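You operate a simulated robot arm through the tools that you are given. There is no shell and no other tool.

Carry out the task below with a simulated two-armed robot. There is one attempt and no reset: what you move stays moved.

## Task
Load both cones from the cooling stand into the steamer and lock its door.
Fine: on free pegs of the rack; rack pushed in, door shut.

It is judged by the outcome, as a careful person would: the job done as asked, and still so three seconds after it is handed in. It fails if anything else is knocked over, pushed out of place, dropped, spilled or broken.

## Robot
Two 7-joint arms with fingered hands on one trunk, on a base that drives. Base frame: it is fixed to the floor where the robot stands at the start and does not move with it; the origin is under the middle of the robot, x ahead of it, y to its left, z up. Units: mm, degrees, N and s.
The left shoulder is at the start at [70, 172, 1277], the right one opposite. Places, roughly: back left peg of the rack [1400, 100, 800]; back right peg of the rack [1600, 200, 800]; cone [1500, 250, 750]; door wheel [1900, 200, 900]; front left peg of the rack [1500, -100, 800]; front middle peg of the rack [1600, 0, 800]; front right peg of the rack [1700, 0, 800]; start button [1500, 200, 1200]; steamer door [1900, 100, 900]; steamer rack [1600, 0, 700]; vent lever [1700, 200, 1200]; water valve [1600, 100, 400]. Payload 5 kg a hand.
The TCP of each hand is the grasp point between the finger pads, 43 mm short of the fingertips. In the tool frame z runs along the fingers and y along their closing line. The gripper opens to 144 mm. The gripper's body begins 50 mm behind the TCP. The gripper is a hand of 5 fingers: y runs from the thumb to the fingers, the wrist lies at [-21, -124, -221] in the tool frame, and closing takes about 1.5 s.
Orientation is that of the tool frame in the base frame, as [roll, pitch, yaw] about the fixed x, y, z axes, in that order (R = Rz(yaw) Ry(pitch) Rx(roll)). With the fingers straight down and the wrist toward the robot, the tool's x, y and z point along [0, 1, 0], [1, 0, 0] and [0, 0, -1] of the base frame.

## Interface
- The arms move only by the tool move_arm. It takes "left_steps", "right_steps" or both (then of equal length, played together; a hand with none holds still); each is a list of rows, each a list of 2 entries, a list of its own where there are three numbers: the shift along the tool's x, y, z in m, then the turn, a rotation vector about the tool's x, y, z in degrees. In form: [[[x, y, z], [rx, ry, rz]], ...]. A call has 1 to 20 rows; each row is the pose to reach, as a shift and turn from the pose commanded when the call began, along the tool's axes at that moment. "left_fingers" and "right_fingers" are, for a hand that has rows, the closure in counts, from 0 (fully open) to 255 (shut), set as the call begins (left out, the last holds). A row lasts 0.2 s, in which the tool goes at most 50 mm and 8.6 degrees; a call with a longer step from one row to the next is refused whole, and so is a gripper value outside its range. Where a pose cannot be reached the arm comes as near as it can. A force on the tool above 90 N (or 10 N above the force at the start of the call, whichever is more), or a blocked arm, ends the call early, and 0.2 s more pass. The fingers move at their own pace (about 45 mm/s each) and stop on an object; they squeeze with about 22 N. The grip force told is the motor's: it shows also when the fingers shut on nothing. Time passes only in rows, and 0.2 s behind the last, so rows that repeat a pose let the fingers close. The reply holds the time, the measured pose of the TCP, the force on the tool along the base axes, the opening and the grip force, in the units named above and with some noise, with the torque about the TCP (base axes, N m) and any sound that the robot's microphone picked up.
- Cameras (640 x 400 px; columns grow to the right, rows downward): "scene" is now at [140.8, 7.7, 1522.8]; the picture's right is [0.07, -1.00, 0.00], its down [-0.46, -0.03, -0.89] and it looks along [0.88, 0.06, -0.46] (base axes); focal length 292 px, centre (320, 200). "left" rides on the left gripper at [-86, -108, -168] in its tool frame; the picture's right is [-0.80, -0.28, 0.53], its down [0.54, -0.73, 0.42] and it looks along [0.27, 0.63, 0.73] (tool axes); focal length 275 px, centre (320, 200). "right" rides on the right gripper at [86, -108, -168] in its tool frame; the picture's right is [-0.80, 0.28, -0.53], its down [-0.54, -0.73, 0.42] and it looks along [-0.27, 0.63, 0.73] (tool axes); focal length 275 px, centre (320, 200). There is no depth. A picture from a camera that has moved, and an enlarged one, comes with that camera's place and axes in the base frame and with its lens.
- capture(camera): a new picture of that camera. The clock stands still meanwhile.
- slide_trunk(by): slides the trunk up (or, below 0, down) by that many mm; the arms and the scene camera ride with it, the base frame stays. It gives what a move gives, with no picture.
- steer(legs): drives the robot by 1 to 6 legs, each [ahead, left, turn to the left] in mm, mm and degrees, along the robot's own axes; the way and the turn of a leg run together, so that a leg with both is an arc; at most 1500 mm and 180 degrees a leg. The arms and the cameras ride along, it lands a little off, and it stops where it bumps. It gives what a move gives.
- set_grasp(shape, hand): the hand has 5 fingers and takes this shape, open, in about a second: jaw (thumb against the fingers, like two jaws); tri (thumb and two fingers); tip (a fingertip pinch); poke (one finger out to press); point (the index stretched); flat (the hand flat); cup (the hand cupped); fist (a fist). The gripper value then closes the fingers along that shape, each until it touches; the sizes above hold for jaw. It gives what a move gives, with no picture.
- turn_head(pan, tilt): turns the head with the scene camera to pan (to the left, within 86 degrees either way) and tilt (down, from -29 to 69), counted from straight ahead of the robot. It gives what a move gives.
- enlarge(camera, box): a new picture of the part [left, top, right, bottom] of that camera's present view, enlarged. The clock stands still meanwhile.
- hand_in(): hands the job in; it is judged then, once.

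Nothing tells you exact positions but the pictures and the camera data. Unless the task says otherwise, let go and move clear before handing in.

The tools are called after ">>>" as name(argument=value, ...) on one line, values as JSON. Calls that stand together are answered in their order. move_arm: Moves the arms, as the interface text tells. Its arguments: {"type":"object","properties":{"left_steps":{"type":"array","items":{"type":"array"}},"left_fingers":{"type":"number"},"right_steps":{"type":"array","items":{"type":"array"}},"right_fingers":{"type":"number"}},"required":[]} The other tools are called the same way: slide_trunk (by) slides the trunk up or down; set_grasp (shape, hand) gives the hand a shape; steer (legs) drives the base; turn_head (pan, tilt) turns the head that bears the scene camera; capture (camera) takes a picture; enlarge (camera, box) takes an enlarged picture of a part of a camera's view; hand_in () hands the job in.

At the start:

```text
t: 0.0
left_ee_pos: [734.9, 392.7, 1222.7]
left_ee_rot: [-179.9, 0.0, 90.1]
left_ft_force: [-0.7, 0.0, -0.8]
left_moment: [-0.01, 0.01, -0.02]
left_gripper_width: 143.6
left_grip_force: 0.0
left_shape: jaw
right_ee_pos: [822.7, -265.7, 1104.0]
right_ee_rot: [180.0, 0.0, 89.9]
right_ft_force: [-0.2, 0.1, 0.0]
right_moment: [0.0, 0.02, 0.03]
right_gripper_width: 143.8
right_grip_force: 0.1
right_shape: jaw
trunk travel left (down, up): [-375.0, 565.0]
robot x, y, heading: [-1.8, 2.2, 0.1]
head pan, tilt: [4.0, 27.6]
```

scene: 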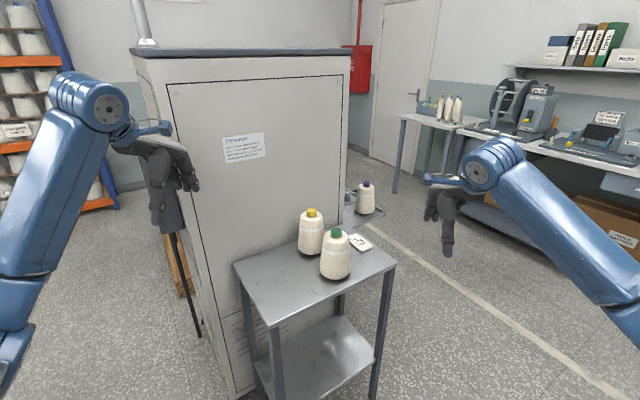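
right: 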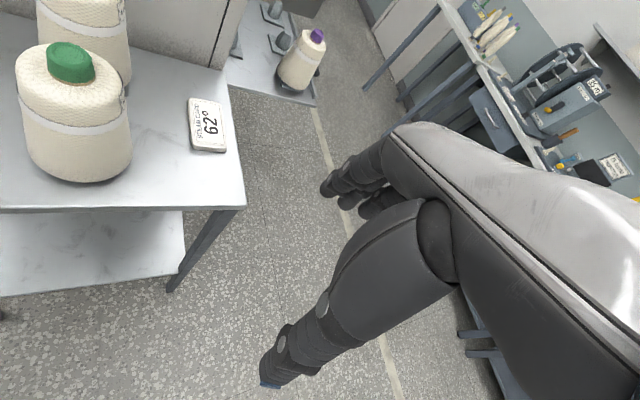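
left: 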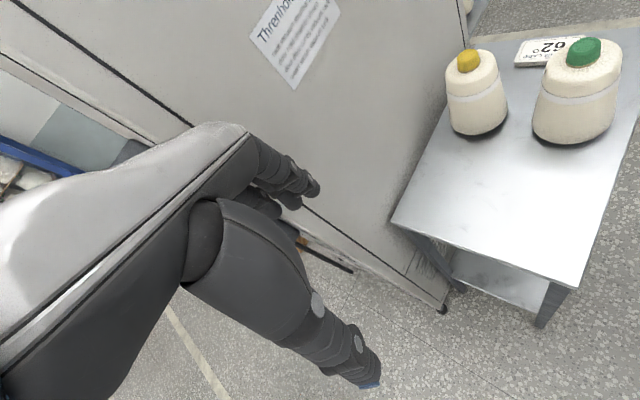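

I see the steamer's side panel ahead, with the cooling stand in front of it holding two cones (yellow and green tops). A tray with pegs, where a purple-topped cone already stands, sticks out beyond the stand to the right. I'll look more closely before moving.

>>> enlarge(camera="scene", box=[220, 150, 420, 300])

>>> enlarge(camera="right", box=[0, 0, 360, 220])

>>> enlarge(camera="scene", box=[120, 20, 380, 200])

```text
2.67 times, centred on (320, 225) of scene
camera zoom: at [140.8, 7.7, 1522.8], right [0.07, -1.0, 0.0], down [-0.46, -0.03, -0.89], along [0.88, 0.06, -0.46], focal length 777 px, centre (320, 133)
```

zoom: 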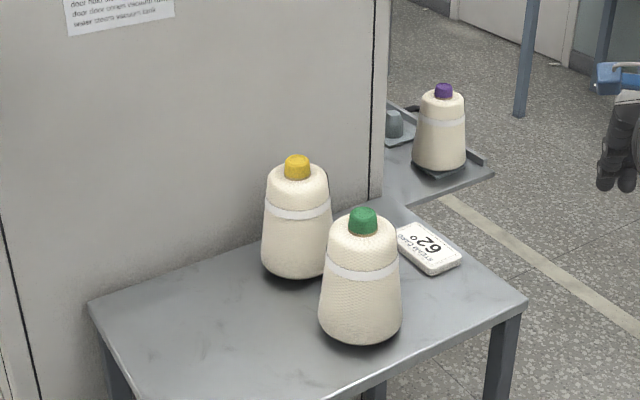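

```text
1.78 times, centred on (180, 110) of right
camera zoom: at [715.9, -180.4, 1271.1], right [0.28, -0.8, 0.53], down [-0.73, -0.54, -0.42], along [0.63, -0.27, -0.73], focal length 489 px, centre (569, 360)
```

zoom: 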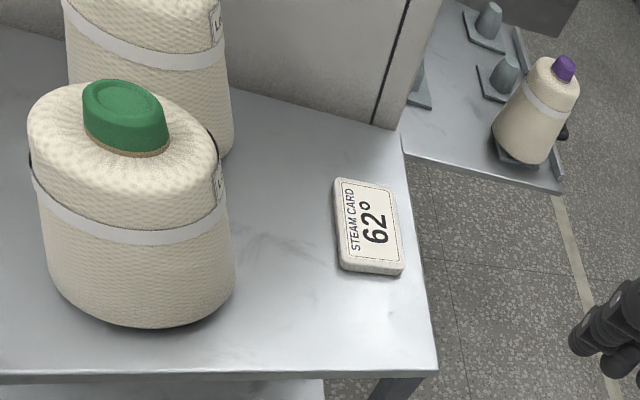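

```text
2.22 times, centred on (250, 110) of scene
camera zoom: at [140.8, 7.7, 1522.8], right [0.07, -1.0, 0.0], down [-0.46, -0.03, -0.89], along [0.88, 0.06, -0.46], focal length 648 px, centre (476, 400)
```

zoom: 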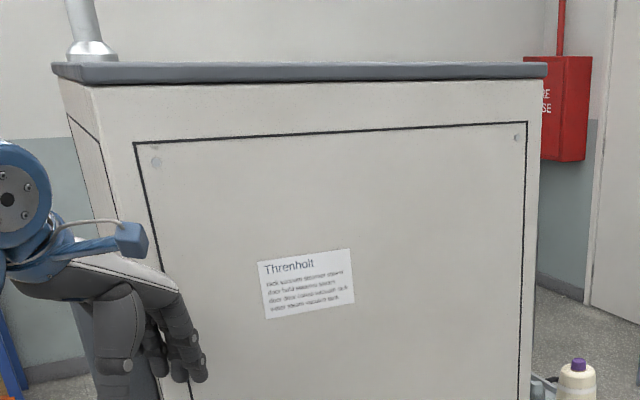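

The steamer's front seems to face to the right (-y). A notice on its side may hold instructions, so I'll read it and the steam card.

>>> enlarge(camera="scene", box=[215, 125, 275, 165])

>>> enlarge(camera="left", box=[240, 0, 350, 90])

>>> enlarge(camera="right", box=[200, 0, 360, 110])

```text
10.00 times, centred on (245, 145) of scene
camera zoom: at [140.8, 7.7, 1522.8], right [0.07, -1.0, 0.0], down [-0.46, -0.03, -0.89], along [0.88, 0.06, -0.46], focal length 2915 px, centre (1070, 750)
```

zoom: 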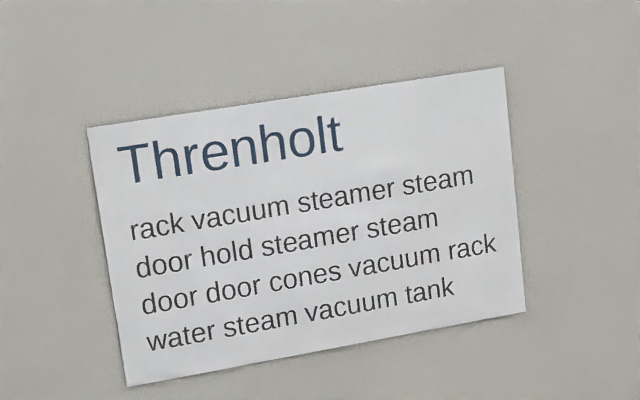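

```text
4.44 times, centred on (295, 45) of left
camera zoom: at [625.4, 306.0, 1390.3], right [-0.28, -0.8, -0.53], down [-0.73, 0.54, -0.42], along [0.63, 0.27, -0.73], focal length 1224 px, centre (431, 889)
```

zoom: 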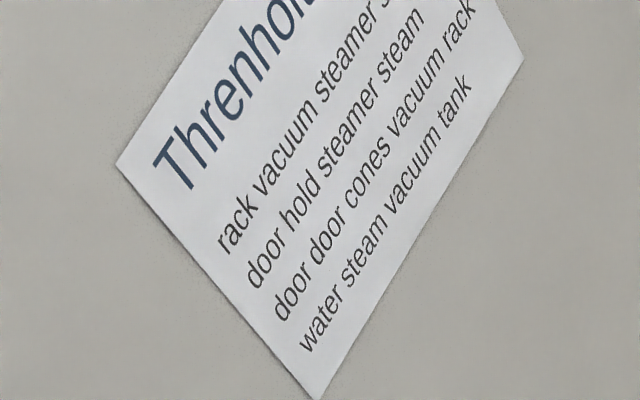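

```text
3.64 times, centred on (280, 55) of right
camera zoom: at [715.9, -180.4, 1271.1], right [0.28, -0.8, 0.53], down [-0.73, -0.54, -0.42], along [0.63, -0.27, -0.73], focal length 1001 px, centre (466, 727)
```

zoom: 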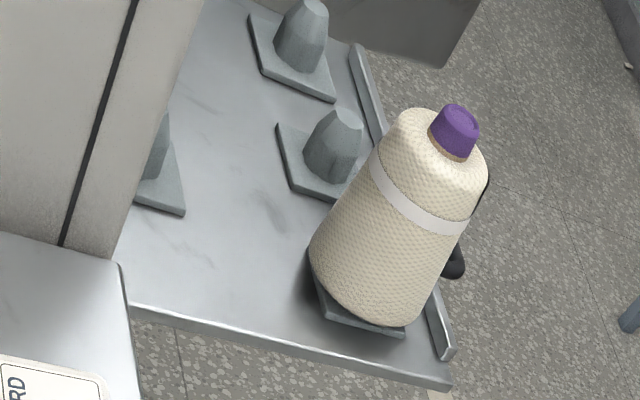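

The notice is just filler text. I put the green cone near (910, 11) and the yellow near (1025, 100), with cap tops at about z 1018 and the stand top at about z 860. The stand and steamer are turned about 57° to the right, and the rack is pulled out with a purple cone on its front left peg. I'll look around for floor space and the steamer's front.

>>> turn_head(pan=-45, tilt=35)

>>> capture(camera="scene")

>>> turn_head(pan=-15, tilt=45)

>>> capture(camera="scene")

```text
t: 1.2
left_ee_pos: [734.2, 392.2, 1223.3]
left_ee_rot: [179.9, 0.0, 90.0]
left_ft_force: [-0.2, -0.3, 0.7]
left_moment: [-0.02, 0.0, 0.02]
left_gripper_width: 143.9
left_grip_force: 0.1
left_shape: jaw
right_ee_pos: [821.8, -265.9, 1104.1]
right_ee_rot: [-180.0, 0.0, 90.0]
right_ft_force: [0.4, 0.1, 0.7]
right_moment: [0.02, 0.0, 0.0]
right_gripper_width: 143.5
right_grip_force: 0.0
right_shape: jaw
trunk travel left (down, up): [-375.0, 565.0]
robot x, y, heading: [0.4, 1.7, -0.1]
head pan, tilt: [-45.0, 35.0]
```

```text
taken
camera scene: at [112.0, -61.0, 1511.3], right [-0.71, -0.71, 0.0], down [-0.41, 0.41, -0.82], along [0.58, -0.58, -0.57], focal length 292 px, centre (320, 200)
```

scene: 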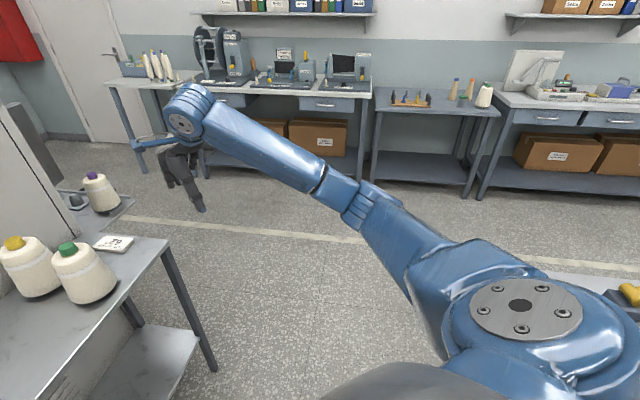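

```text
t: 2.1
left_ee_pos: [734.9, 393.5, 1222.9]
left_ee_rot: [179.9, 0.0, 90.0]
left_ft_force: [0.6, 0.5, 0.1]
left_moment: [-0.02, 0.0, 0.01]
left_gripper_width: 143.6
left_grip_force: 0.1
left_shape: jaw
right_ee_pos: [822.8, -266.5, 1104.6]
right_ee_rot: [180.0, 0.0, 89.9]
right_ft_force: [0.6, 0.3, -1.1]
right_moment: [0.03, -0.02, 0.01]
right_gripper_width: 143.5
right_grip_force: 0.0
right_shape: jaw
trunk travel left (down, up): [-375.0, 565.0]
robot x, y, heading: [2.5, 3.2, 0.3]
head pan, tilt: [-15.0, 45.0]
```

```text
taken
camera scene: at [128.2, -19.9, 1496.4], right [-0.26, -0.97, 0.0], down [-0.68, 0.18, -0.71], along [0.68, -0.18, -0.71], focal length 292 px, centre (320, 200)
```

scene: 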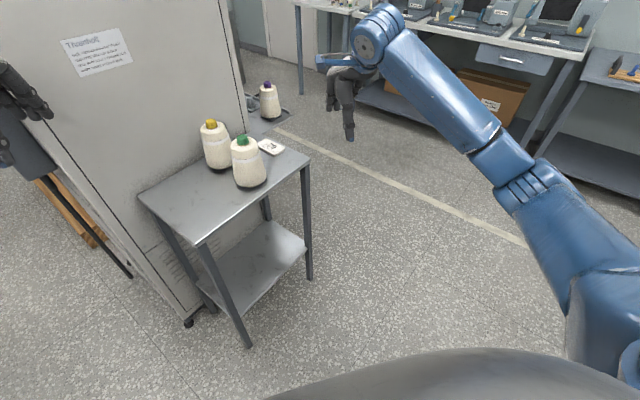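

There is about 2 m of aisle between the rack and the benches, so I can drive round to the front of the steamer. Before reaching, I want the yellow cone's clearance to the panel, so I'll measure it with enlarged views.

>>> enlarge(camera="left", box=[380, 0, 640, 240])

>>> enlarge(camera="scene", box=[130, 70, 330, 220])

```text
1.67 times, centred on (510, 120) of left
camera zoom: at [625.4, 306.0, 1390.3], right [-0.28, -0.8, -0.53], down [-0.73, 0.54, -0.42], along [0.63, 0.27, -0.73], focal length 459 px, centre (3, 333)
```

zoom: 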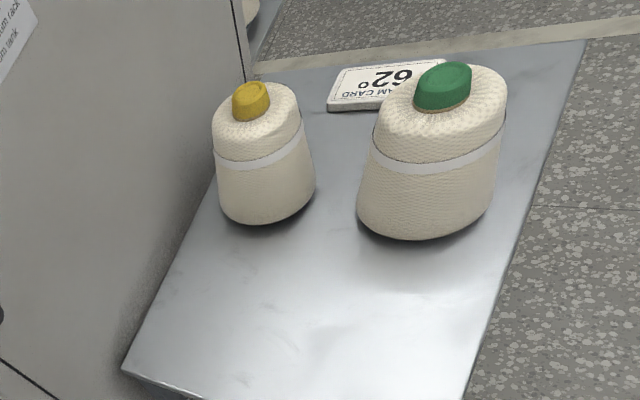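

```text
2.67 times, centred on (230, 145) of scene
camera zoom: at [128.2, -19.9, 1496.4], right [-0.26, -0.97, 0.0], down [-0.68, 0.18, -0.71], along [0.68, -0.18, -0.71], focal length 777 px, centre (560, 347)
```

zoom: 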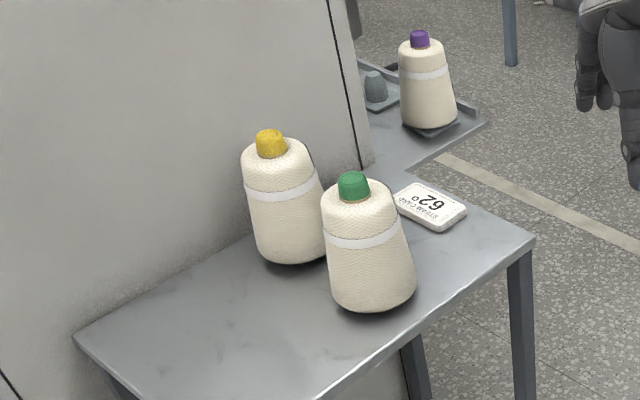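

The panel runs at about -53°, and the yellow cone's axis is only about 67 mm from it, so I should close the fingers parallel to the panel. I'll check the hand's real width next.

>>> turn_head(pan=10, tilt=30)

>>> enlarge(camera="scene", box=[100, 60, 340, 220])

>>> capture(camera="scene")

```text
t: 3.0
left_ee_pos: [734.0, 393.2, 1223.3]
left_ee_rot: [180.0, 0.0, 90.0]
left_ft_force: [-0.5, 0.3, 0.4]
left_moment: [-0.01, 0.02, -0.02]
left_gripper_width: 143.5
left_grip_force: 0.0
left_shape: jaw
right_ee_pos: [823.1, -266.8, 1103.9]
right_ee_rot: [180.0, 0.0, 90.0]
right_ft_force: [-0.3, 0.8, 0.7]
right_moment: [-0.04, 0.03, -0.02]
right_gripper_width: 143.4
right_grip_force: 0.1
right_shape: jaw
trunk travel left (down, up): [-375.0, 565.0]
robot x, y, heading: [-0.3, 2.4, 0.0]
head pan, tilt: [10.0, 30.0]
```

```text
2.50 times, centred on (220, 140) of scene
camera zoom: at [138.7, 16.9, 1519.0], right [0.17, -0.98, 0.0], down [-0.49, -0.09, -0.87], along [0.85, 0.15, -0.5], focal length 729 px, centre (570, 350)
```

zoom: 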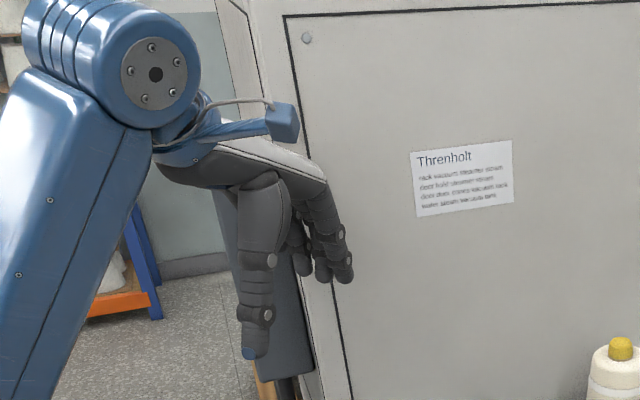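

```text
taken
camera scene: at [138.7, 16.9, 1519.0], right [0.17, -0.98, 0.0], down [-0.49, -0.09, -0.87], along [0.85, 0.15, -0.5], focal length 292 px, centre (320, 200)
```

scene: 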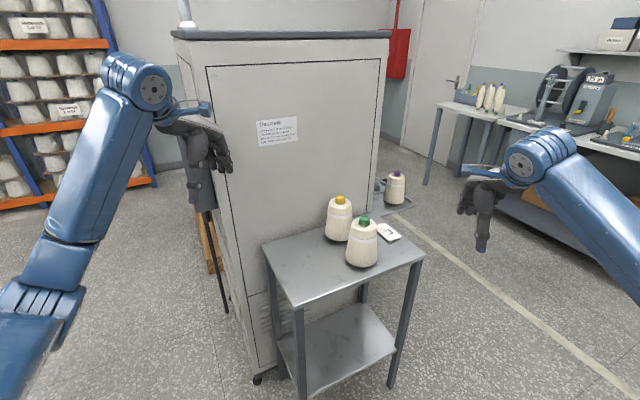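

The hand is human-sized, so gripping with the wrists out to the sides should work. I'll draw both hands back into open space and turn them (left hand's fingers pointing to the right, right hand's to the left) so the closing line lies across the robot.

>>> move_arm(left_steps=[[[-0.008, -0.011, 0], [0, 0, 7.5]], [[-0.015, -0.022, 0], [0, 0, 15]], [[-0.023, -0.034, 0], [0, 0, 22.5]], [[-0.03, -0.045, 0], [0, 0, 30]], [[-0.038, -0.056, 0], [0, 0, 37.5]], [[-0.045, -0.067, 0], [0, 0, 45]], [[-0.053, -0.079, 0], [0, 0, 52.5]], [[-0.06, -0.09, 0], [0, 0, 60]], [[-0.068, -0.101, 0], [0, 0, 67.5]], [[-0.075, -0.112, 0], [0, 0, 75]], [[-0.083, -0.124, 0], [0, 0, 82.5]], [[-0.09, -0.135, 0], [0, 0, 90]]], right_steps=[[[-0.003, -0.019, -0.006], [0, 0, -7.5]], [[-0.006, -0.037, -0.013], [0, 0, -15]], [[-0.009, -0.056, -0.019], [0, 0, -22.5]], [[-0.011, -0.074, -0.025], [0, 0, -30]], [[-0.014, -0.093, -0.032], [0, 0, -37.5]], [[-0.017, -0.112, -0.038], [0, 0, -45]], [[-0.02, -0.13, -0.044], [0, 0, -52.5]], [[-0.023, -0.149, -0.051], [0, 0, -60]], [[-0.026, -0.167, -0.057], [0, 0, -67.5]], [[-0.028, -0.186, -0.063], [0, 0, -75]], [[-0.031, -0.204, -0.07], [0, 0, -82.5]], [[-0.034, -0.223, -0.076], [0, 0, -90]]])

>>> capture(camera="scene")

```text
t: 5.6
left_ee_pos: [597.8, 301.2, 1223.8]
left_ee_rot: [180.0, -0.1, -0.1]
left_ft_force: [0.4, -0.8, 0.0]
left_moment: [0.0, 0.0, -0.03]
left_gripper_width: 143.7
left_grip_force: 0.1
left_shape: jaw
right_ee_pos: [600.7, -301.7, 1180.3]
right_ee_rot: [179.9, 0.0, -179.9]
right_ft_force: [-0.7, -0.3, 0.2]
right_moment: [0.0, 0.0, -0.02]
right_gripper_width: 143.7
right_grip_force: 0.0
right_shape: jaw
trunk travel left (down, up): [-375.0, 565.0]
robot x, y, heading: [-1.4, -3.4, -0.0]
head pan, tilt: [10.0, 30.0]
```

```text
taken
camera scene: at [138.3, 16.7, 1519.1], right [0.17, -0.98, 0.0], down [-0.49, -0.09, -0.87], along [0.85, 0.15, -0.5], focal length 292 px, centre (320, 200)
```

scene: 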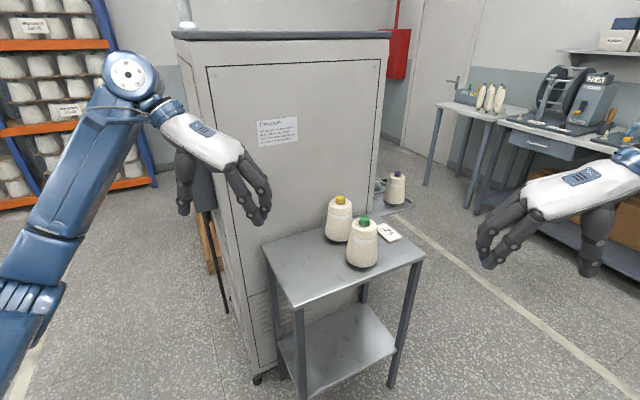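

Both hands are turned and clear. I'll turn the robot about 37° to face the stand squarely, then shift sideways so the cones are straight ahead.

>>> steer(legs=[[0, 0, 37.2], [94, -540, 0]])

>>> turn_head(pan=0, tilt=38)

>>> capture(camera="scene")

>>> capture(camera="left")

>>> capture(camera="right")

```text
t: 10.5
left_ee_pos: [689.7, 231.8, 1224.6]
left_ee_rot: [180.0, 0.0, 37.0]
left_ft_force: [-0.2, -0.8, -0.1]
left_moment: [-0.01, 0.03, 0.04]
left_gripper_width: 143.6
left_grip_force: 0.1
left_shape: jaw
right_ee_pos: [1053.0, -250.4, 1180.6]
right_ee_rot: [180.0, -0.1, -143.1]
right_ft_force: [-1.3, 0.2, 0.4]
right_moment: [0.0, 0.01, -0.01]
right_gripper_width: 143.5
right_grip_force: 0.1
right_shape: jaw
trunk travel left (down, up): [-375.0, 565.0]
robot x, y, heading: [394.1, -369.5, 37.0]
head pan, tilt: [10.0, 30.0]
```

```text
t: 11.2
left_ee_pos: [689.9, 230.3, 1223.9]
left_ee_rot: [180.0, 0.0, 36.9]
left_ft_force: [0.3, 0.1, 0.6]
left_moment: [0.0, 0.03, -0.01]
left_gripper_width: 144.0
left_grip_force: 0.1
left_shape: jaw
right_ee_pos: [1054.2, -251.2, 1179.7]
right_ee_rot: [180.0, 0.0, -142.9]
right_ft_force: [0.3, -0.7, -0.8]
right_moment: [0.03, 0.02, -0.02]
right_gripper_width: 143.7
right_grip_force: 0.1
right_shape: jaw
trunk travel left (down, up): [-375.0, 565.0]
robot x, y, heading: [389.2, -368.6, 37.0]
head pan, tilt: [0.0, 38.0]
```

```text
taken
camera scene: at [501.3, -287.2, 1506.7], right [0.6, -0.8, 0.0], down [-0.49, -0.37, -0.79], along [0.63, 0.47, -0.62], focal length 292 px, centre (320, 200)
```

scene: 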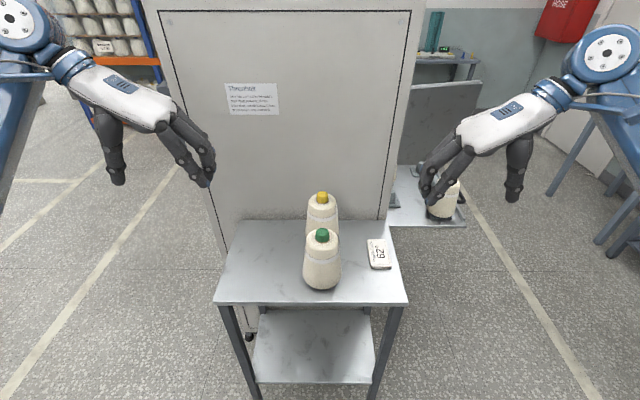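

```text
taken
camera left: at [554.8, 265.2, 1391.7], right [-0.81, -0.25, -0.53], down [0.0, 0.91, -0.42], along [0.59, -0.34, -0.73], focal length 275 px, centre (320, 200)
```

left: 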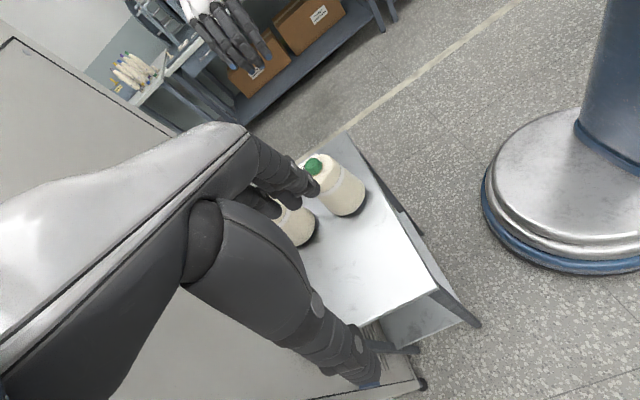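

```text
taken
camera right: at [1051.7, -388.3, 1347.5], right [0.47, 0.71, 0.53], down [0.87, -0.25, -0.42], along [-0.16, 0.66, -0.73], focal length 275 px, centre (320, 200)
```

right: 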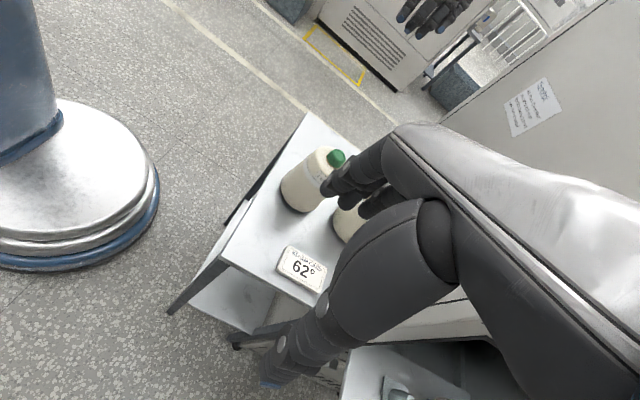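

I'm now square to the stand with both cones straight ahead. I'll measure their positions more exactly from here.

>>> enlarge(camera="scene", box=[260, 170, 420, 310])

>>> enlarge(camera="scene", box=[370, 70, 490, 240])

>>> enlarge(camera="right", box=[230, 110, 410, 300])

```text
2.86 times, centred on (340, 240) of scene
camera zoom: at [501.3, -287.2, 1506.7], right [0.6, -0.8, 0.0], down [-0.49, -0.37, -0.79], along [0.63, 0.47, -0.62], focal length 833 px, centre (263, 86)
```

zoom: 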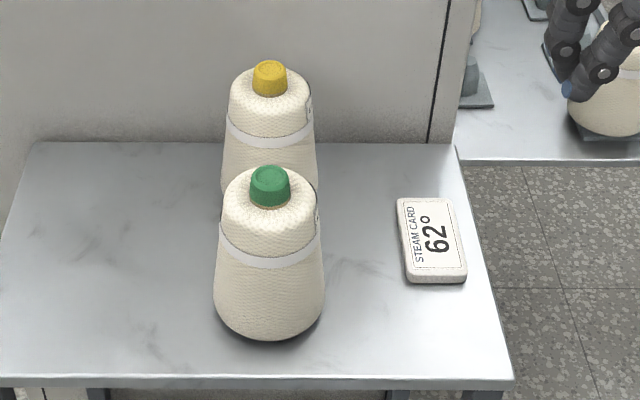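

```text
2.35 times, centred on (430, 155) of scene
camera zoom: at [501.3, -287.2, 1506.7], right [0.6, -0.8, 0.0], down [-0.49, -0.37, -0.79], along [0.63, 0.47, -0.62], focal length 686 px, centre (61, 306)
```

zoom: 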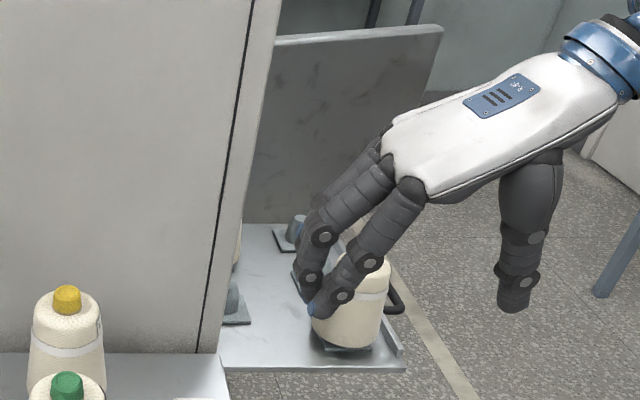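

```text
2.11 times, centred on (320, 205) of right
camera zoom: at [1051.7, -388.3, 1347.5], right [0.47, 0.71, 0.53], down [0.87, -0.25, -0.42], along [-0.16, 0.66, -0.73], focal length 580 px, centre (320, 190)
```

zoom: 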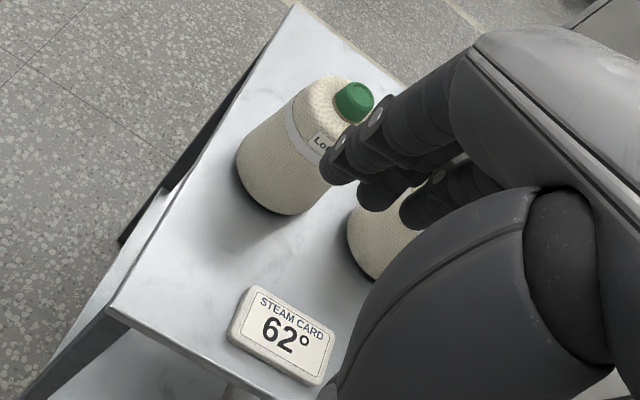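

The green cone's axis is 643 mm ahead and 6 mm right of my centreline, and the yellow's is 791 mm ahead, also 6 mm right. I'll bring the right hand above the green cone first.

>>> move_arm(right_steps=[[[-0.005, 0.037, 0.005], [0, 0, 0]], [[-0.01, 0.074, 0.01], [0, 0, 0]], [[-0.016, 0.111, 0.018], [0, 0, 0]], [[-0.022, 0.149, 0.025], [0, 0, 0]], [[-0.027, 0.186, 0.03], [0, 0, 0]], [[-0.033, 0.223, 0.038], [0, 0, 0]], [[-0.038, 0.26, 0.044], [0, 0, 0]], [[-0.043, 0.298, 0.05], [0, 0, 0]], [[-0.043, 0.298, 0.05], [0, 0, 0]]])

>>> capture(camera="scene")

>>> capture(camera="right")

>>> capture(camera="left")

```text
t: 13.2
left_ee_pos: [688.5, 229.4, 1224.4]
left_ee_rot: [-180.0, 0.0, 37.0]
left_ft_force: [0.3, 0.0, 0.1]
left_moment: [0.04, 0.03, 0.01]
left_gripper_width: 143.7
left_grip_force: 0.0
left_shape: jaw
right_ee_pos: [907.9, 14.2, 1129.2]
right_ee_rot: [179.8, 0.0, -143.0]
right_ft_force: [0.3, -0.3, 0.3]
right_moment: [0.03, 0.03, 0.01]
right_gripper_width: 144.1
right_grip_force: 0.1
right_shape: jaw
trunk travel left (down, up): [-375.0, 565.0]
robot x, y, heading: [396.4, -368.1, 36.9]
head pan, tilt: [0.0, 38.0]
```

```text
taken
camera scene: at [501.5, -288.0, 1506.7], right [0.6, -0.8, 0.0], down [-0.49, -0.37, -0.79], along [0.63, 0.47, -0.62], focal length 292 px, centre (320, 200)
```

scene: 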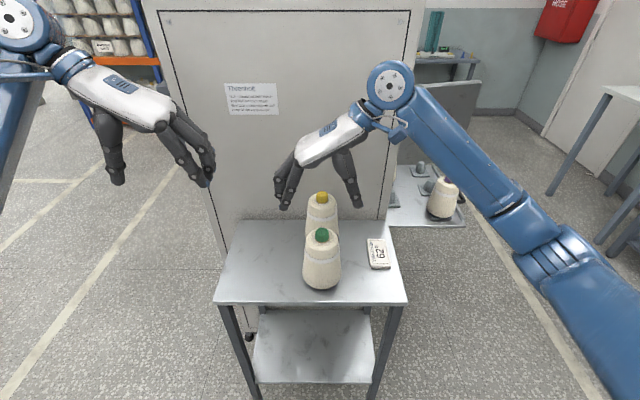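

```text
taken
camera right: at [905.8, -123.7, 1296.5], right [0.47, 0.71, 0.53], down [0.87, -0.25, -0.42], along [-0.16, 0.66, -0.73], focal length 275 px, centre (320, 200)
```

right: 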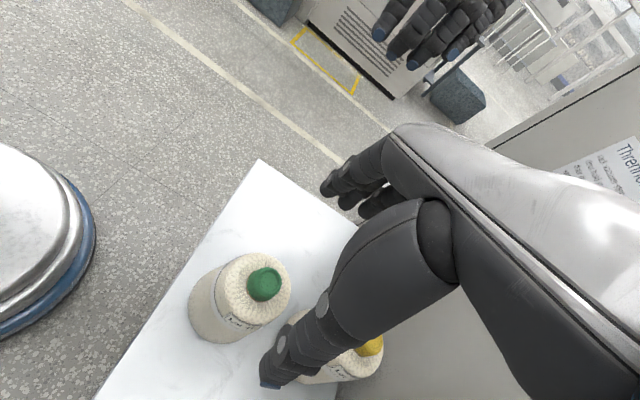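

```text
taken
camera left: at [554.9, 264.5, 1392.1], right [-0.81, -0.25, -0.53], down [0.0, 0.91, -0.42], along [0.59, -0.34, -0.73], focal length 275 px, centre (320, 200)
```

left: 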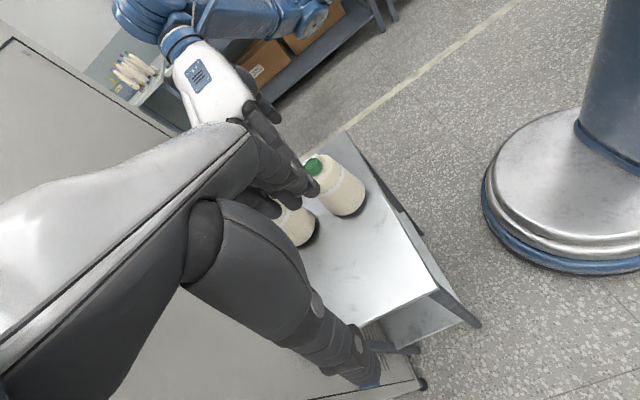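

The right hand is over the green cone; I'll check its centring in an enlarged wrist view before lowering.

>>> enlarge(camera="right", box=[170, 220, 410, 400])

>>> enlarge(camera="scene", box=[250, 110, 410, 310])

```text
2.22 times, centred on (290, 310) of right
camera zoom: at [905.8, -123.7, 1296.5], right [0.47, 0.71, 0.53], down [0.87, -0.25, -0.42], along [-0.16, 0.66, -0.73], focal length 612 px, centre (387, -44)
```

zoom: 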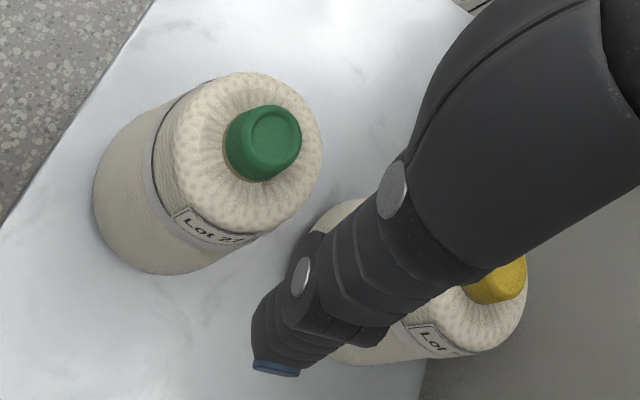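

```text
2.00 times, centred on (330, 210) of scene
camera zoom: at [501.5, -288.0, 1506.7], right [0.6, -0.8, 0.0], down [-0.49, -0.37, -0.79], along [0.63, 0.47, -0.62], focal length 583 px, centre (300, 180)
```

zoom: 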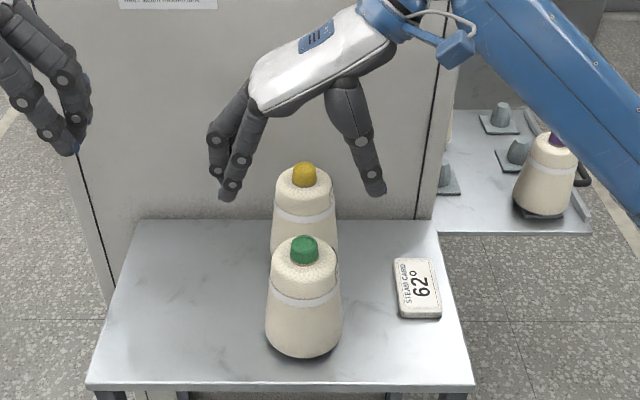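

The offset is only about 4 mm, so I'll correct it and lower the open hand straddling the green cone to TCP z of about 976.

>>> move_arm(right_steps=[[[0.002, -0.003, 0.02], [0, 0, 0]], [[0.004, -0.004, 0.045], [0, 0, 0]], [[0.004, -0.004, 0.07], [0, 0, 0]], [[0.004, -0.004, 0.095], [0, 0, 0]], [[0.004, -0.004, 0.115], [0, 0, 0]], [[0.004, -0.004, 0.135], [0, 0, 0]], [[0.004, -0.004, 0.153], [0, 0, 0]], [[0.004, -0.004, 0.153], [0, 0, 0]]])

>>> enlarge(camera="scene", box=[250, 130, 410, 310])

>>> capture(camera="right")

```text
t: 15.0
left_ee_pos: [688.5, 231.4, 1224.3]
left_ee_rot: [180.0, 0.1, 36.9]
left_ft_force: [0.4, -0.2, 0.1]
left_moment: [-0.01, -0.01, 0.0]
left_gripper_width: 143.6
left_grip_force: 0.0
left_shape: jaw
right_ee_pos: [907.6, 6.4, 978.0]
right_ee_rot: [-180.0, 0.1, -143.0]
right_ft_force: [-0.2, -0.5, 0.3]
right_moment: [-0.04, 0.01, 0.01]
right_gripper_width: 143.9
right_grip_force: 0.0
right_shape: jaw
trunk travel left (down, up): [-375.0, 565.0]
robot x, y, heading: [394.3, -369.6, 37.0]
head pan, tilt: [0.0, 38.0]
```

```text
2.22 times, centred on (330, 220) of scene
camera zoom: at [500.8, -286.8, 1506.7], right [0.6, -0.8, 0.0], down [-0.49, -0.37, -0.79], along [0.63, 0.47, -0.62], focal length 648 px, centre (298, 156)
```

zoom: 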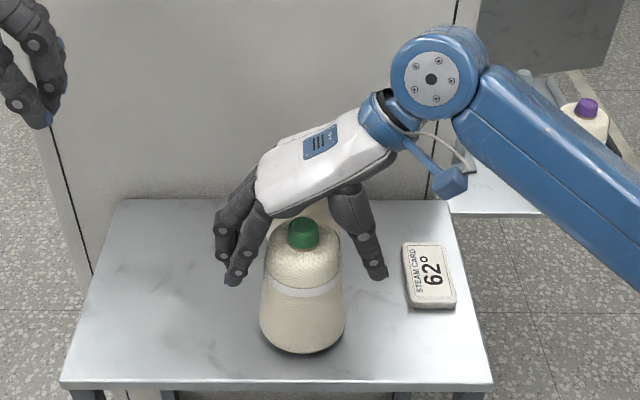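

```text
taken
camera right: at [904.8, -131.7, 1144.3], right [0.46, 0.71, 0.53], down [0.87, -0.25, -0.42], along [-0.16, 0.66, -0.73], focal length 275 px, centre (320, 200)
```

right: 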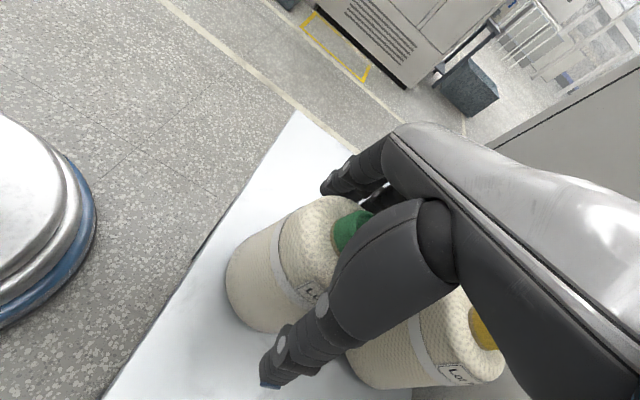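

The fingers straddle the green cone evenly, with no contact force. I'll close the right hand.

>>> move_arm(right_steps=[[[0, 0, 0], [0, 0, 0]], [[0, 0, 0], [0, 0, 0]], [[0, 0, 0], [0, 0, 0]], [[0, 0, 0], [0, 0, 0]], [[0, 0, 0], [0, 0, 0]], [[0, 0, 0], [0, 0, 0]], [[0, 0, 0], [0, 0, 0]], [[0, 0, 0], [0, 0, 0]], [[0, 0, 0], [0, 0, 0]]], right_fingers=255)

>>> enlarge(camera="scene", box=[250, 130, 410, 310])

>>> capture(camera="right")

```text
t: 17.0
left_ee_pos: [688.8, 231.1, 1224.0]
left_ee_rot: [180.0, 0.0, 37.0]
left_ft_force: [-0.1, -0.3, -0.4]
left_moment: [-0.01, 0.01, 0.04]
left_gripper_width: 143.7
left_grip_force: 0.1
left_shape: jaw
right_ee_pos: [907.2, 6.4, 976.8]
right_ee_rot: [179.9, 0.0, -142.9]
right_ft_force: [1.2, -1.6, 0.1]
right_moment: [-0.06, -0.04, 0.04]
right_gripper_width: 81.7
right_grip_force: 21.5
right_shape: jaw
trunk travel left (down, up): [-375.0, 565.0]
robot x, y, heading: [393.4, -371.4, 36.9]
head pan, tilt: [0.0, 38.0]
```

```text
2.22 times, centred on (330, 220) of scene
camera zoom: at [501.1, -287.0, 1506.7], right [0.6, -0.8, 0.0], down [-0.49, -0.37, -0.79], along [0.63, 0.47, -0.62], focal length 648 px, centre (298, 156)
```

zoom: 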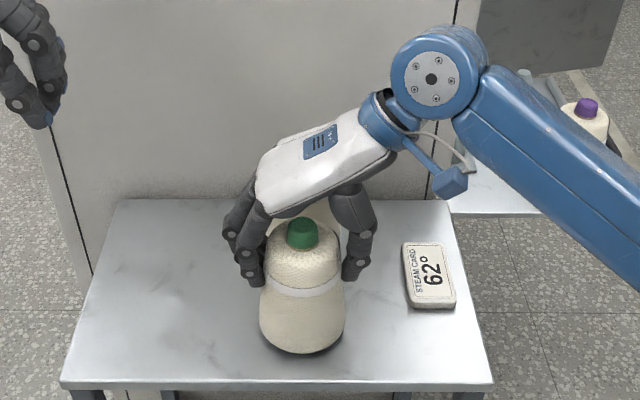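

```text
taken
camera right: at [905.1, -131.9, 1144.3], right [0.46, 0.71, 0.53], down [0.87, -0.25, -0.42], along [-0.16, 0.66, -0.73], focal length 275 px, centre (320, 200)
```

right: 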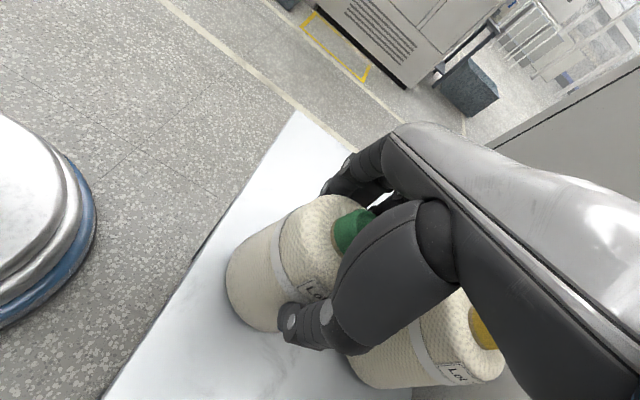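

The hand has closed on the yarn at 82 mm with about 21 N. I'll lift slowly and check that the cone comes along without slipping.

>>> move_arm(right_steps=[[[0, 0, -0.01], [0, 0, 0]], [[0, 0, -0.02], [0, 0, 0]], [[0, 0, -0.03], [0, 0, 0]], [[0, 0, -0.045], [0, 0, 0]], [[0, 0, -0.06], [0, 0, 0]], [[0, 0, -0.06], [0, 0, 0]]])

>>> capture(camera="scene")

>>> capture(camera="right")

```text
t: 18.4
left_ee_pos: [690.4, 231.3, 1223.6]
left_ee_rot: [-180.0, 0.1, 37.1]
left_ft_force: [0.0, 0.8, 0.2]
left_moment: [0.02, 0.02, -0.03]
left_gripper_width: 143.7
left_grip_force: 0.1
left_shape: jaw
right_ee_pos: [907.3, 8.3, 1036.8]
right_ee_rot: [-180.0, -0.1, -143.0]
right_ft_force: [0.2, 0.5, -3.9]
right_moment: [-0.03, 0.01, -0.03]
right_gripper_width: 81.7
right_grip_force: 22.4
right_shape: jaw
trunk travel left (down, up): [-375.0, 565.0]
robot x, y, heading: [392.4, -371.7, 37.3]
head pan, tilt: [0.0, 38.0]
```

```text
taken
camera scene: at [501.4, -286.6, 1506.6], right [0.6, -0.8, 0.0], down [-0.49, -0.37, -0.79], along [0.63, 0.47, -0.62], focal length 292 px, centre (320, 200)
```

scene: 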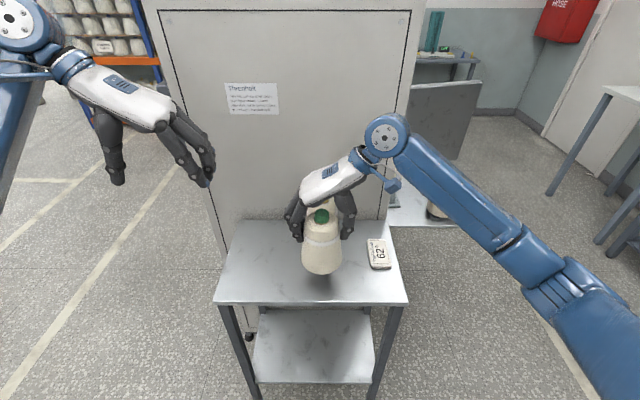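

```text
taken
camera right: at [904.8, -130.6, 1204.1], right [0.47, 0.71, 0.53], down [0.87, -0.25, -0.42], along [-0.16, 0.66, -0.73], focal length 275 px, centre (320, 200)
```

right: 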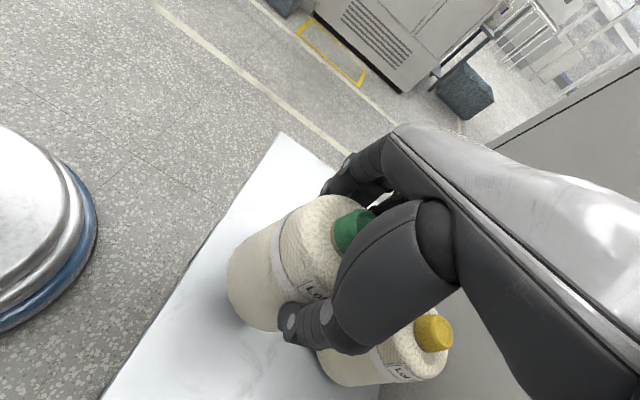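

The cone is held firmly and weighs only about 4 N. I'll raise it and carry it clear to the right.

>>> move_arm(right_steps=[[[0, 0, -0.035], [0, 0, 0]], [[0, 0, -0.07], [0, 0, 0]], [[0.005, -0.02, -0.105], [0, 0, 0]], [[0.012, -0.055, -0.13], [0, 0, 0]], [[0.02, -0.095, -0.145], [0, 0, 0]], [[0.028, -0.14, -0.15], [0, 0, 0]], [[0.036, -0.185, -0.15], [0, 0, 0]], [[0.042, -0.23, -0.15], [0, 0, 0]], [[0.045, -0.265, -0.15], [0, 0, 0]], [[0.045, -0.295, -0.15], [0, 0, 0]], [[0.045, -0.295, -0.15], [0, 0, 0]]])

>>> capture(camera="scene")

```text
t: 20.8
left_ee_pos: [689.7, 232.6, 1224.3]
left_ee_rot: [-179.9, 0.1, 37.0]
left_ft_force: [0.7, -0.2, 0.2]
left_moment: [0.04, -0.02, 0.0]
left_gripper_width: 143.3
left_grip_force: 0.1
left_shape: jaw
right_ee_pos: [1052.4, -253.8, 1186.3]
right_ee_rot: [-180.0, 0.0, -143.0]
right_ft_force: [-0.5, 0.1, -2.8]
right_moment: [-0.03, 0.01, 0.03]
right_gripper_width: 81.7
right_grip_force: 22.3
right_shape: jaw
trunk travel left (down, up): [-375.0, 565.0]
robot x, y, heading: [388.8, -372.3, 36.8]
head pan, tilt: [0.0, 38.0]
```

```text
taken
camera scene: at [501.2, -286.1, 1506.6], right [0.6, -0.8, 0.0], down [-0.49, -0.37, -0.79], along [0.63, 0.47, -0.62], focal length 292 px, centre (320, 200)
```

scene: 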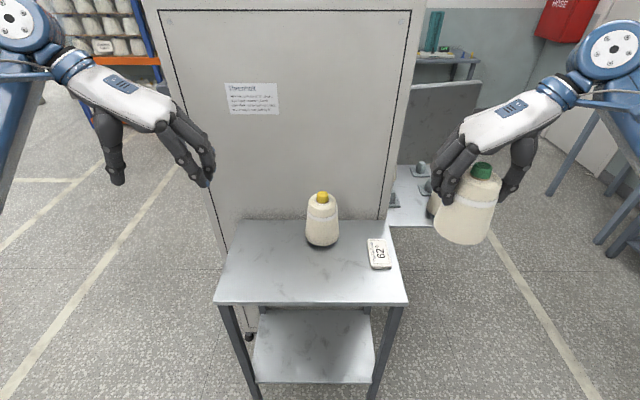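

Now the yellow cone. I'll refine its position with an unobstructed view before bringing in the left hand.

>>> enlarge(camera="scene", box=[260, 170, 420, 270])

>>> capture(camera="left")

```text
4.00 times, centred on (340, 220) of scene
camera zoom: at [501.2, -286.1, 1506.6], right [0.6, -0.8, 0.0], down [-0.49, -0.37, -0.79], along [0.63, 0.47, -0.62], focal length 1166 px, centre (240, 120)
```

zoom: 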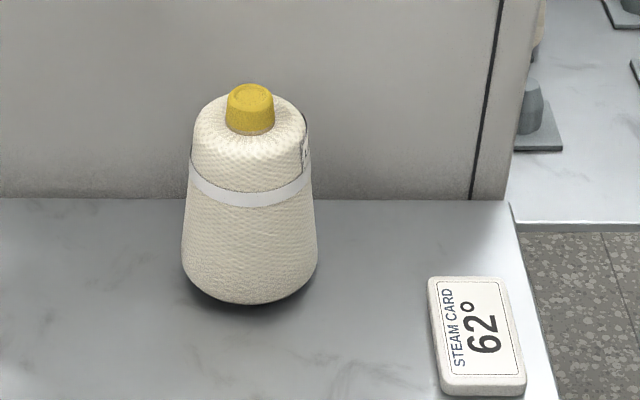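

```text
taken
camera left: at [554.7, 266.2, 1391.2], right [-0.81, -0.25, -0.53], down [0.0, 0.91, -0.42], along [0.59, -0.34, -0.73], focal length 275 px, centre (320, 200)
```

left: 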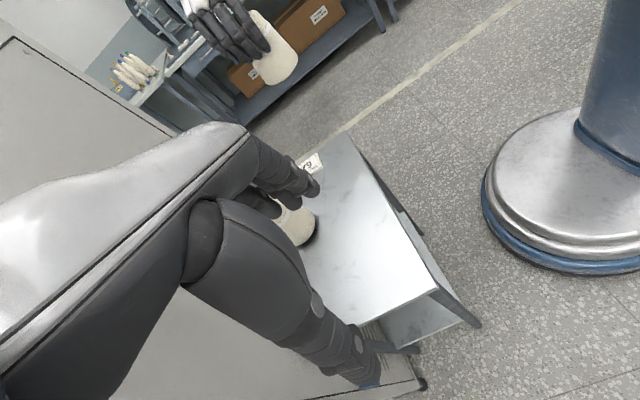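

The yellow cone's axis is about 793 mm ahead and 7 mm right, with the panel about 64 mm behind the axis. I need to know how far the left hand's little-finger side sticks out toward the panel, so I'll look at that hand from the other cameras.

>>> enlarge(camera="right", box=[360, 0, 520, 60])

>>> enlarge(camera="scene", box=[60, 40, 230, 200])

>>> enlarge(camera="scene", box=[410, 40, 580, 260])

```text
4.00 times, centred on (440, 30) of right
camera zoom: at [1050.2, -392.6, 1352.9], right [0.46, 0.71, 0.53], down [0.87, -0.25, -0.42], along [-0.16, 0.66, -0.73], focal length 1101 px, centre (-160, 880)
```

zoom: 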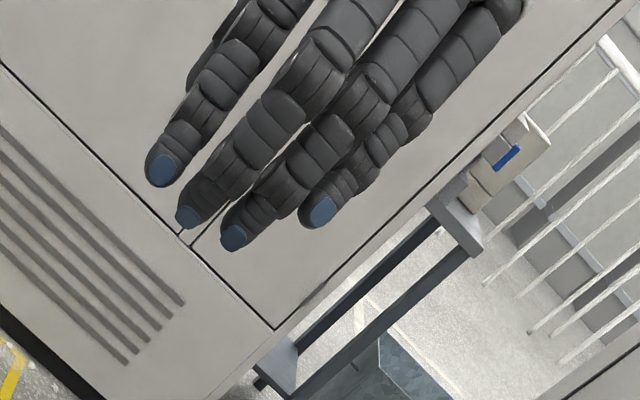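

```text
2.50 times, centred on (145, 120) of scene
camera zoom: at [501.2, -286.1, 1506.6], right [0.6, -0.8, 0.0], down [-0.49, -0.37, -0.79], along [0.63, 0.47, -0.62], focal length 729 px, centre (758, 400)
```

zoom: 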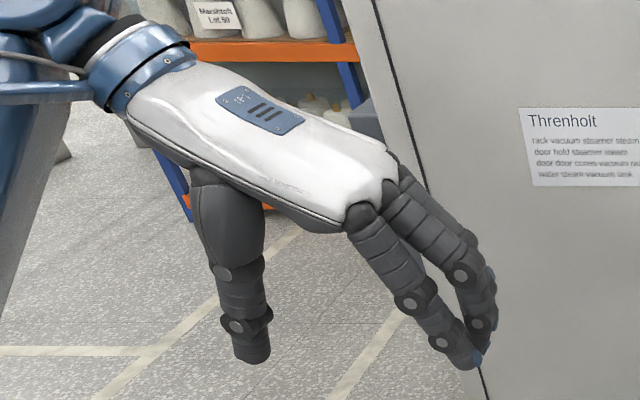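

```text
1.82 times, centred on (495, 150) of scene
camera zoom: at [501.2, -286.1, 1506.6], right [0.6, -0.8, 0.0], down [-0.49, -0.37, -0.79], along [0.63, 0.47, -0.62], focal length 530 px, centre (2, 291)
```

zoom: 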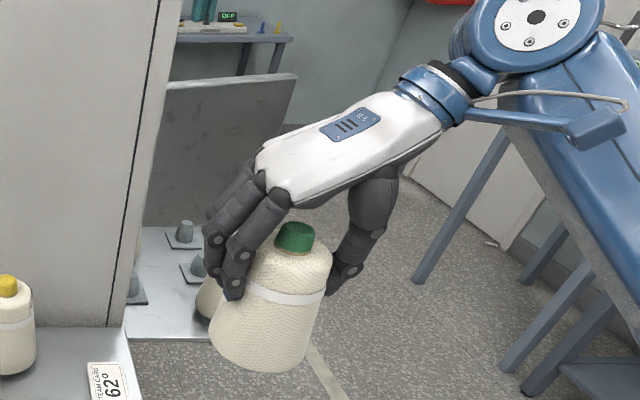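

The little-finger side reaches about 70 mm from the TCP, too close to the panel for a square approach. I'll use a slightly turned (20°) and leaned-back (10°) left hand, which leaves 15–20 mm of clearance, and bring it above the yellow cone first.

>>> move_arm(left_steps=[[[0.017, 0.031, 0.009], [0.18, 0.99, 2.0]], [[0.034, 0.061, 0.019], [0.35, 1.98, 3.99]], [[0.051, 0.092, 0.028], [0.53, 2.97, 5.99]], [[0.068, 0.123, 0.038], [0.7, 3.96, 7.98]], [[0.085, 0.153, 0.047], [0.88, 4.95, 9.98]], [[0.102, 0.184, 0.056], [1.05, 5.94, 11.97]], [[0.119, 0.215, 0.066], [1.23, 6.93, 13.97]], [[0.136, 0.245, 0.075], [1.4, 7.92, 15.96]], [[0.153, 0.276, 0.085], [1.58, 8.91, 17.96]], [[0.17, 0.3065, 0.094], [1.75, 9.9, 19.95]], [[0.17, 0.3065, 0.094], [1.75, 9.9, 19.95]]])

>>> capture(camera="scene")

>>> capture(camera="left")

>>> capture(camera="right")

```text
t: 23.2
left_ee_pos: [1007.5, 89.4, 1133.4]
left_ee_rot: [-176.6, -9.4, 16.7]
left_ft_force: [-0.1, 0.6, 0.8]
left_moment: [0.0, -0.05, 0.03]
left_gripper_width: 143.7
left_grip_force: 0.0
left_shape: jaw
right_ee_pos: [1052.1, -253.0, 1186.7]
right_ee_rot: [-179.9, -0.1, -143.1]
right_ft_force: [-1.5, 0.6, -3.5]
right_moment: [-0.03, -0.01, 0.02]
right_gripper_width: 81.7
right_grip_force: 21.9
right_shape: jaw
trunk travel left (down, up): [-375.0, 565.0]
robot x, y, heading: [392.4, -369.4, 37.0]
head pan, tilt: [0.0, 38.0]
```

```text
taken
camera scene: at [500.3, -286.3, 1506.7], right [0.6, -0.8, 0.0], down [-0.49, -0.37, -0.79], along [0.63, 0.47, -0.62], focal length 292 px, centre (320, 200)
```

scene: 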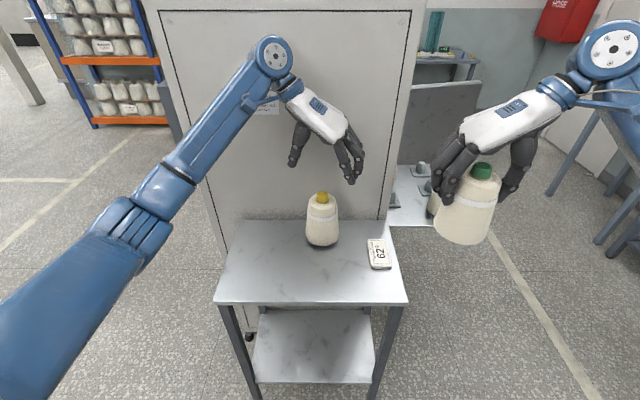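

```text
taken
camera left: at [871.2, 149.9, 1290.2], right [-0.76, 0.1, -0.64], down [0.36, 0.89, -0.29], along [0.54, -0.45, -0.71], focal length 275 px, centre (320, 200)
```

left: 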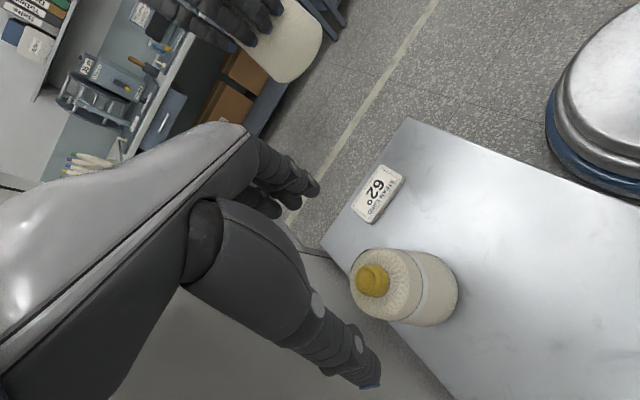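

```text
taken
camera right: at [1049.3, -392.4, 1353.3], right [0.46, 0.71, 0.53], down [0.87, -0.25, -0.42], along [-0.16, 0.66, -0.73], focal length 275 px, centre (320, 200)
```

right: 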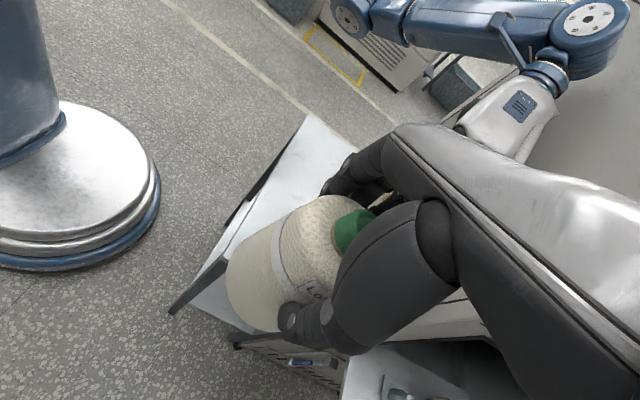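

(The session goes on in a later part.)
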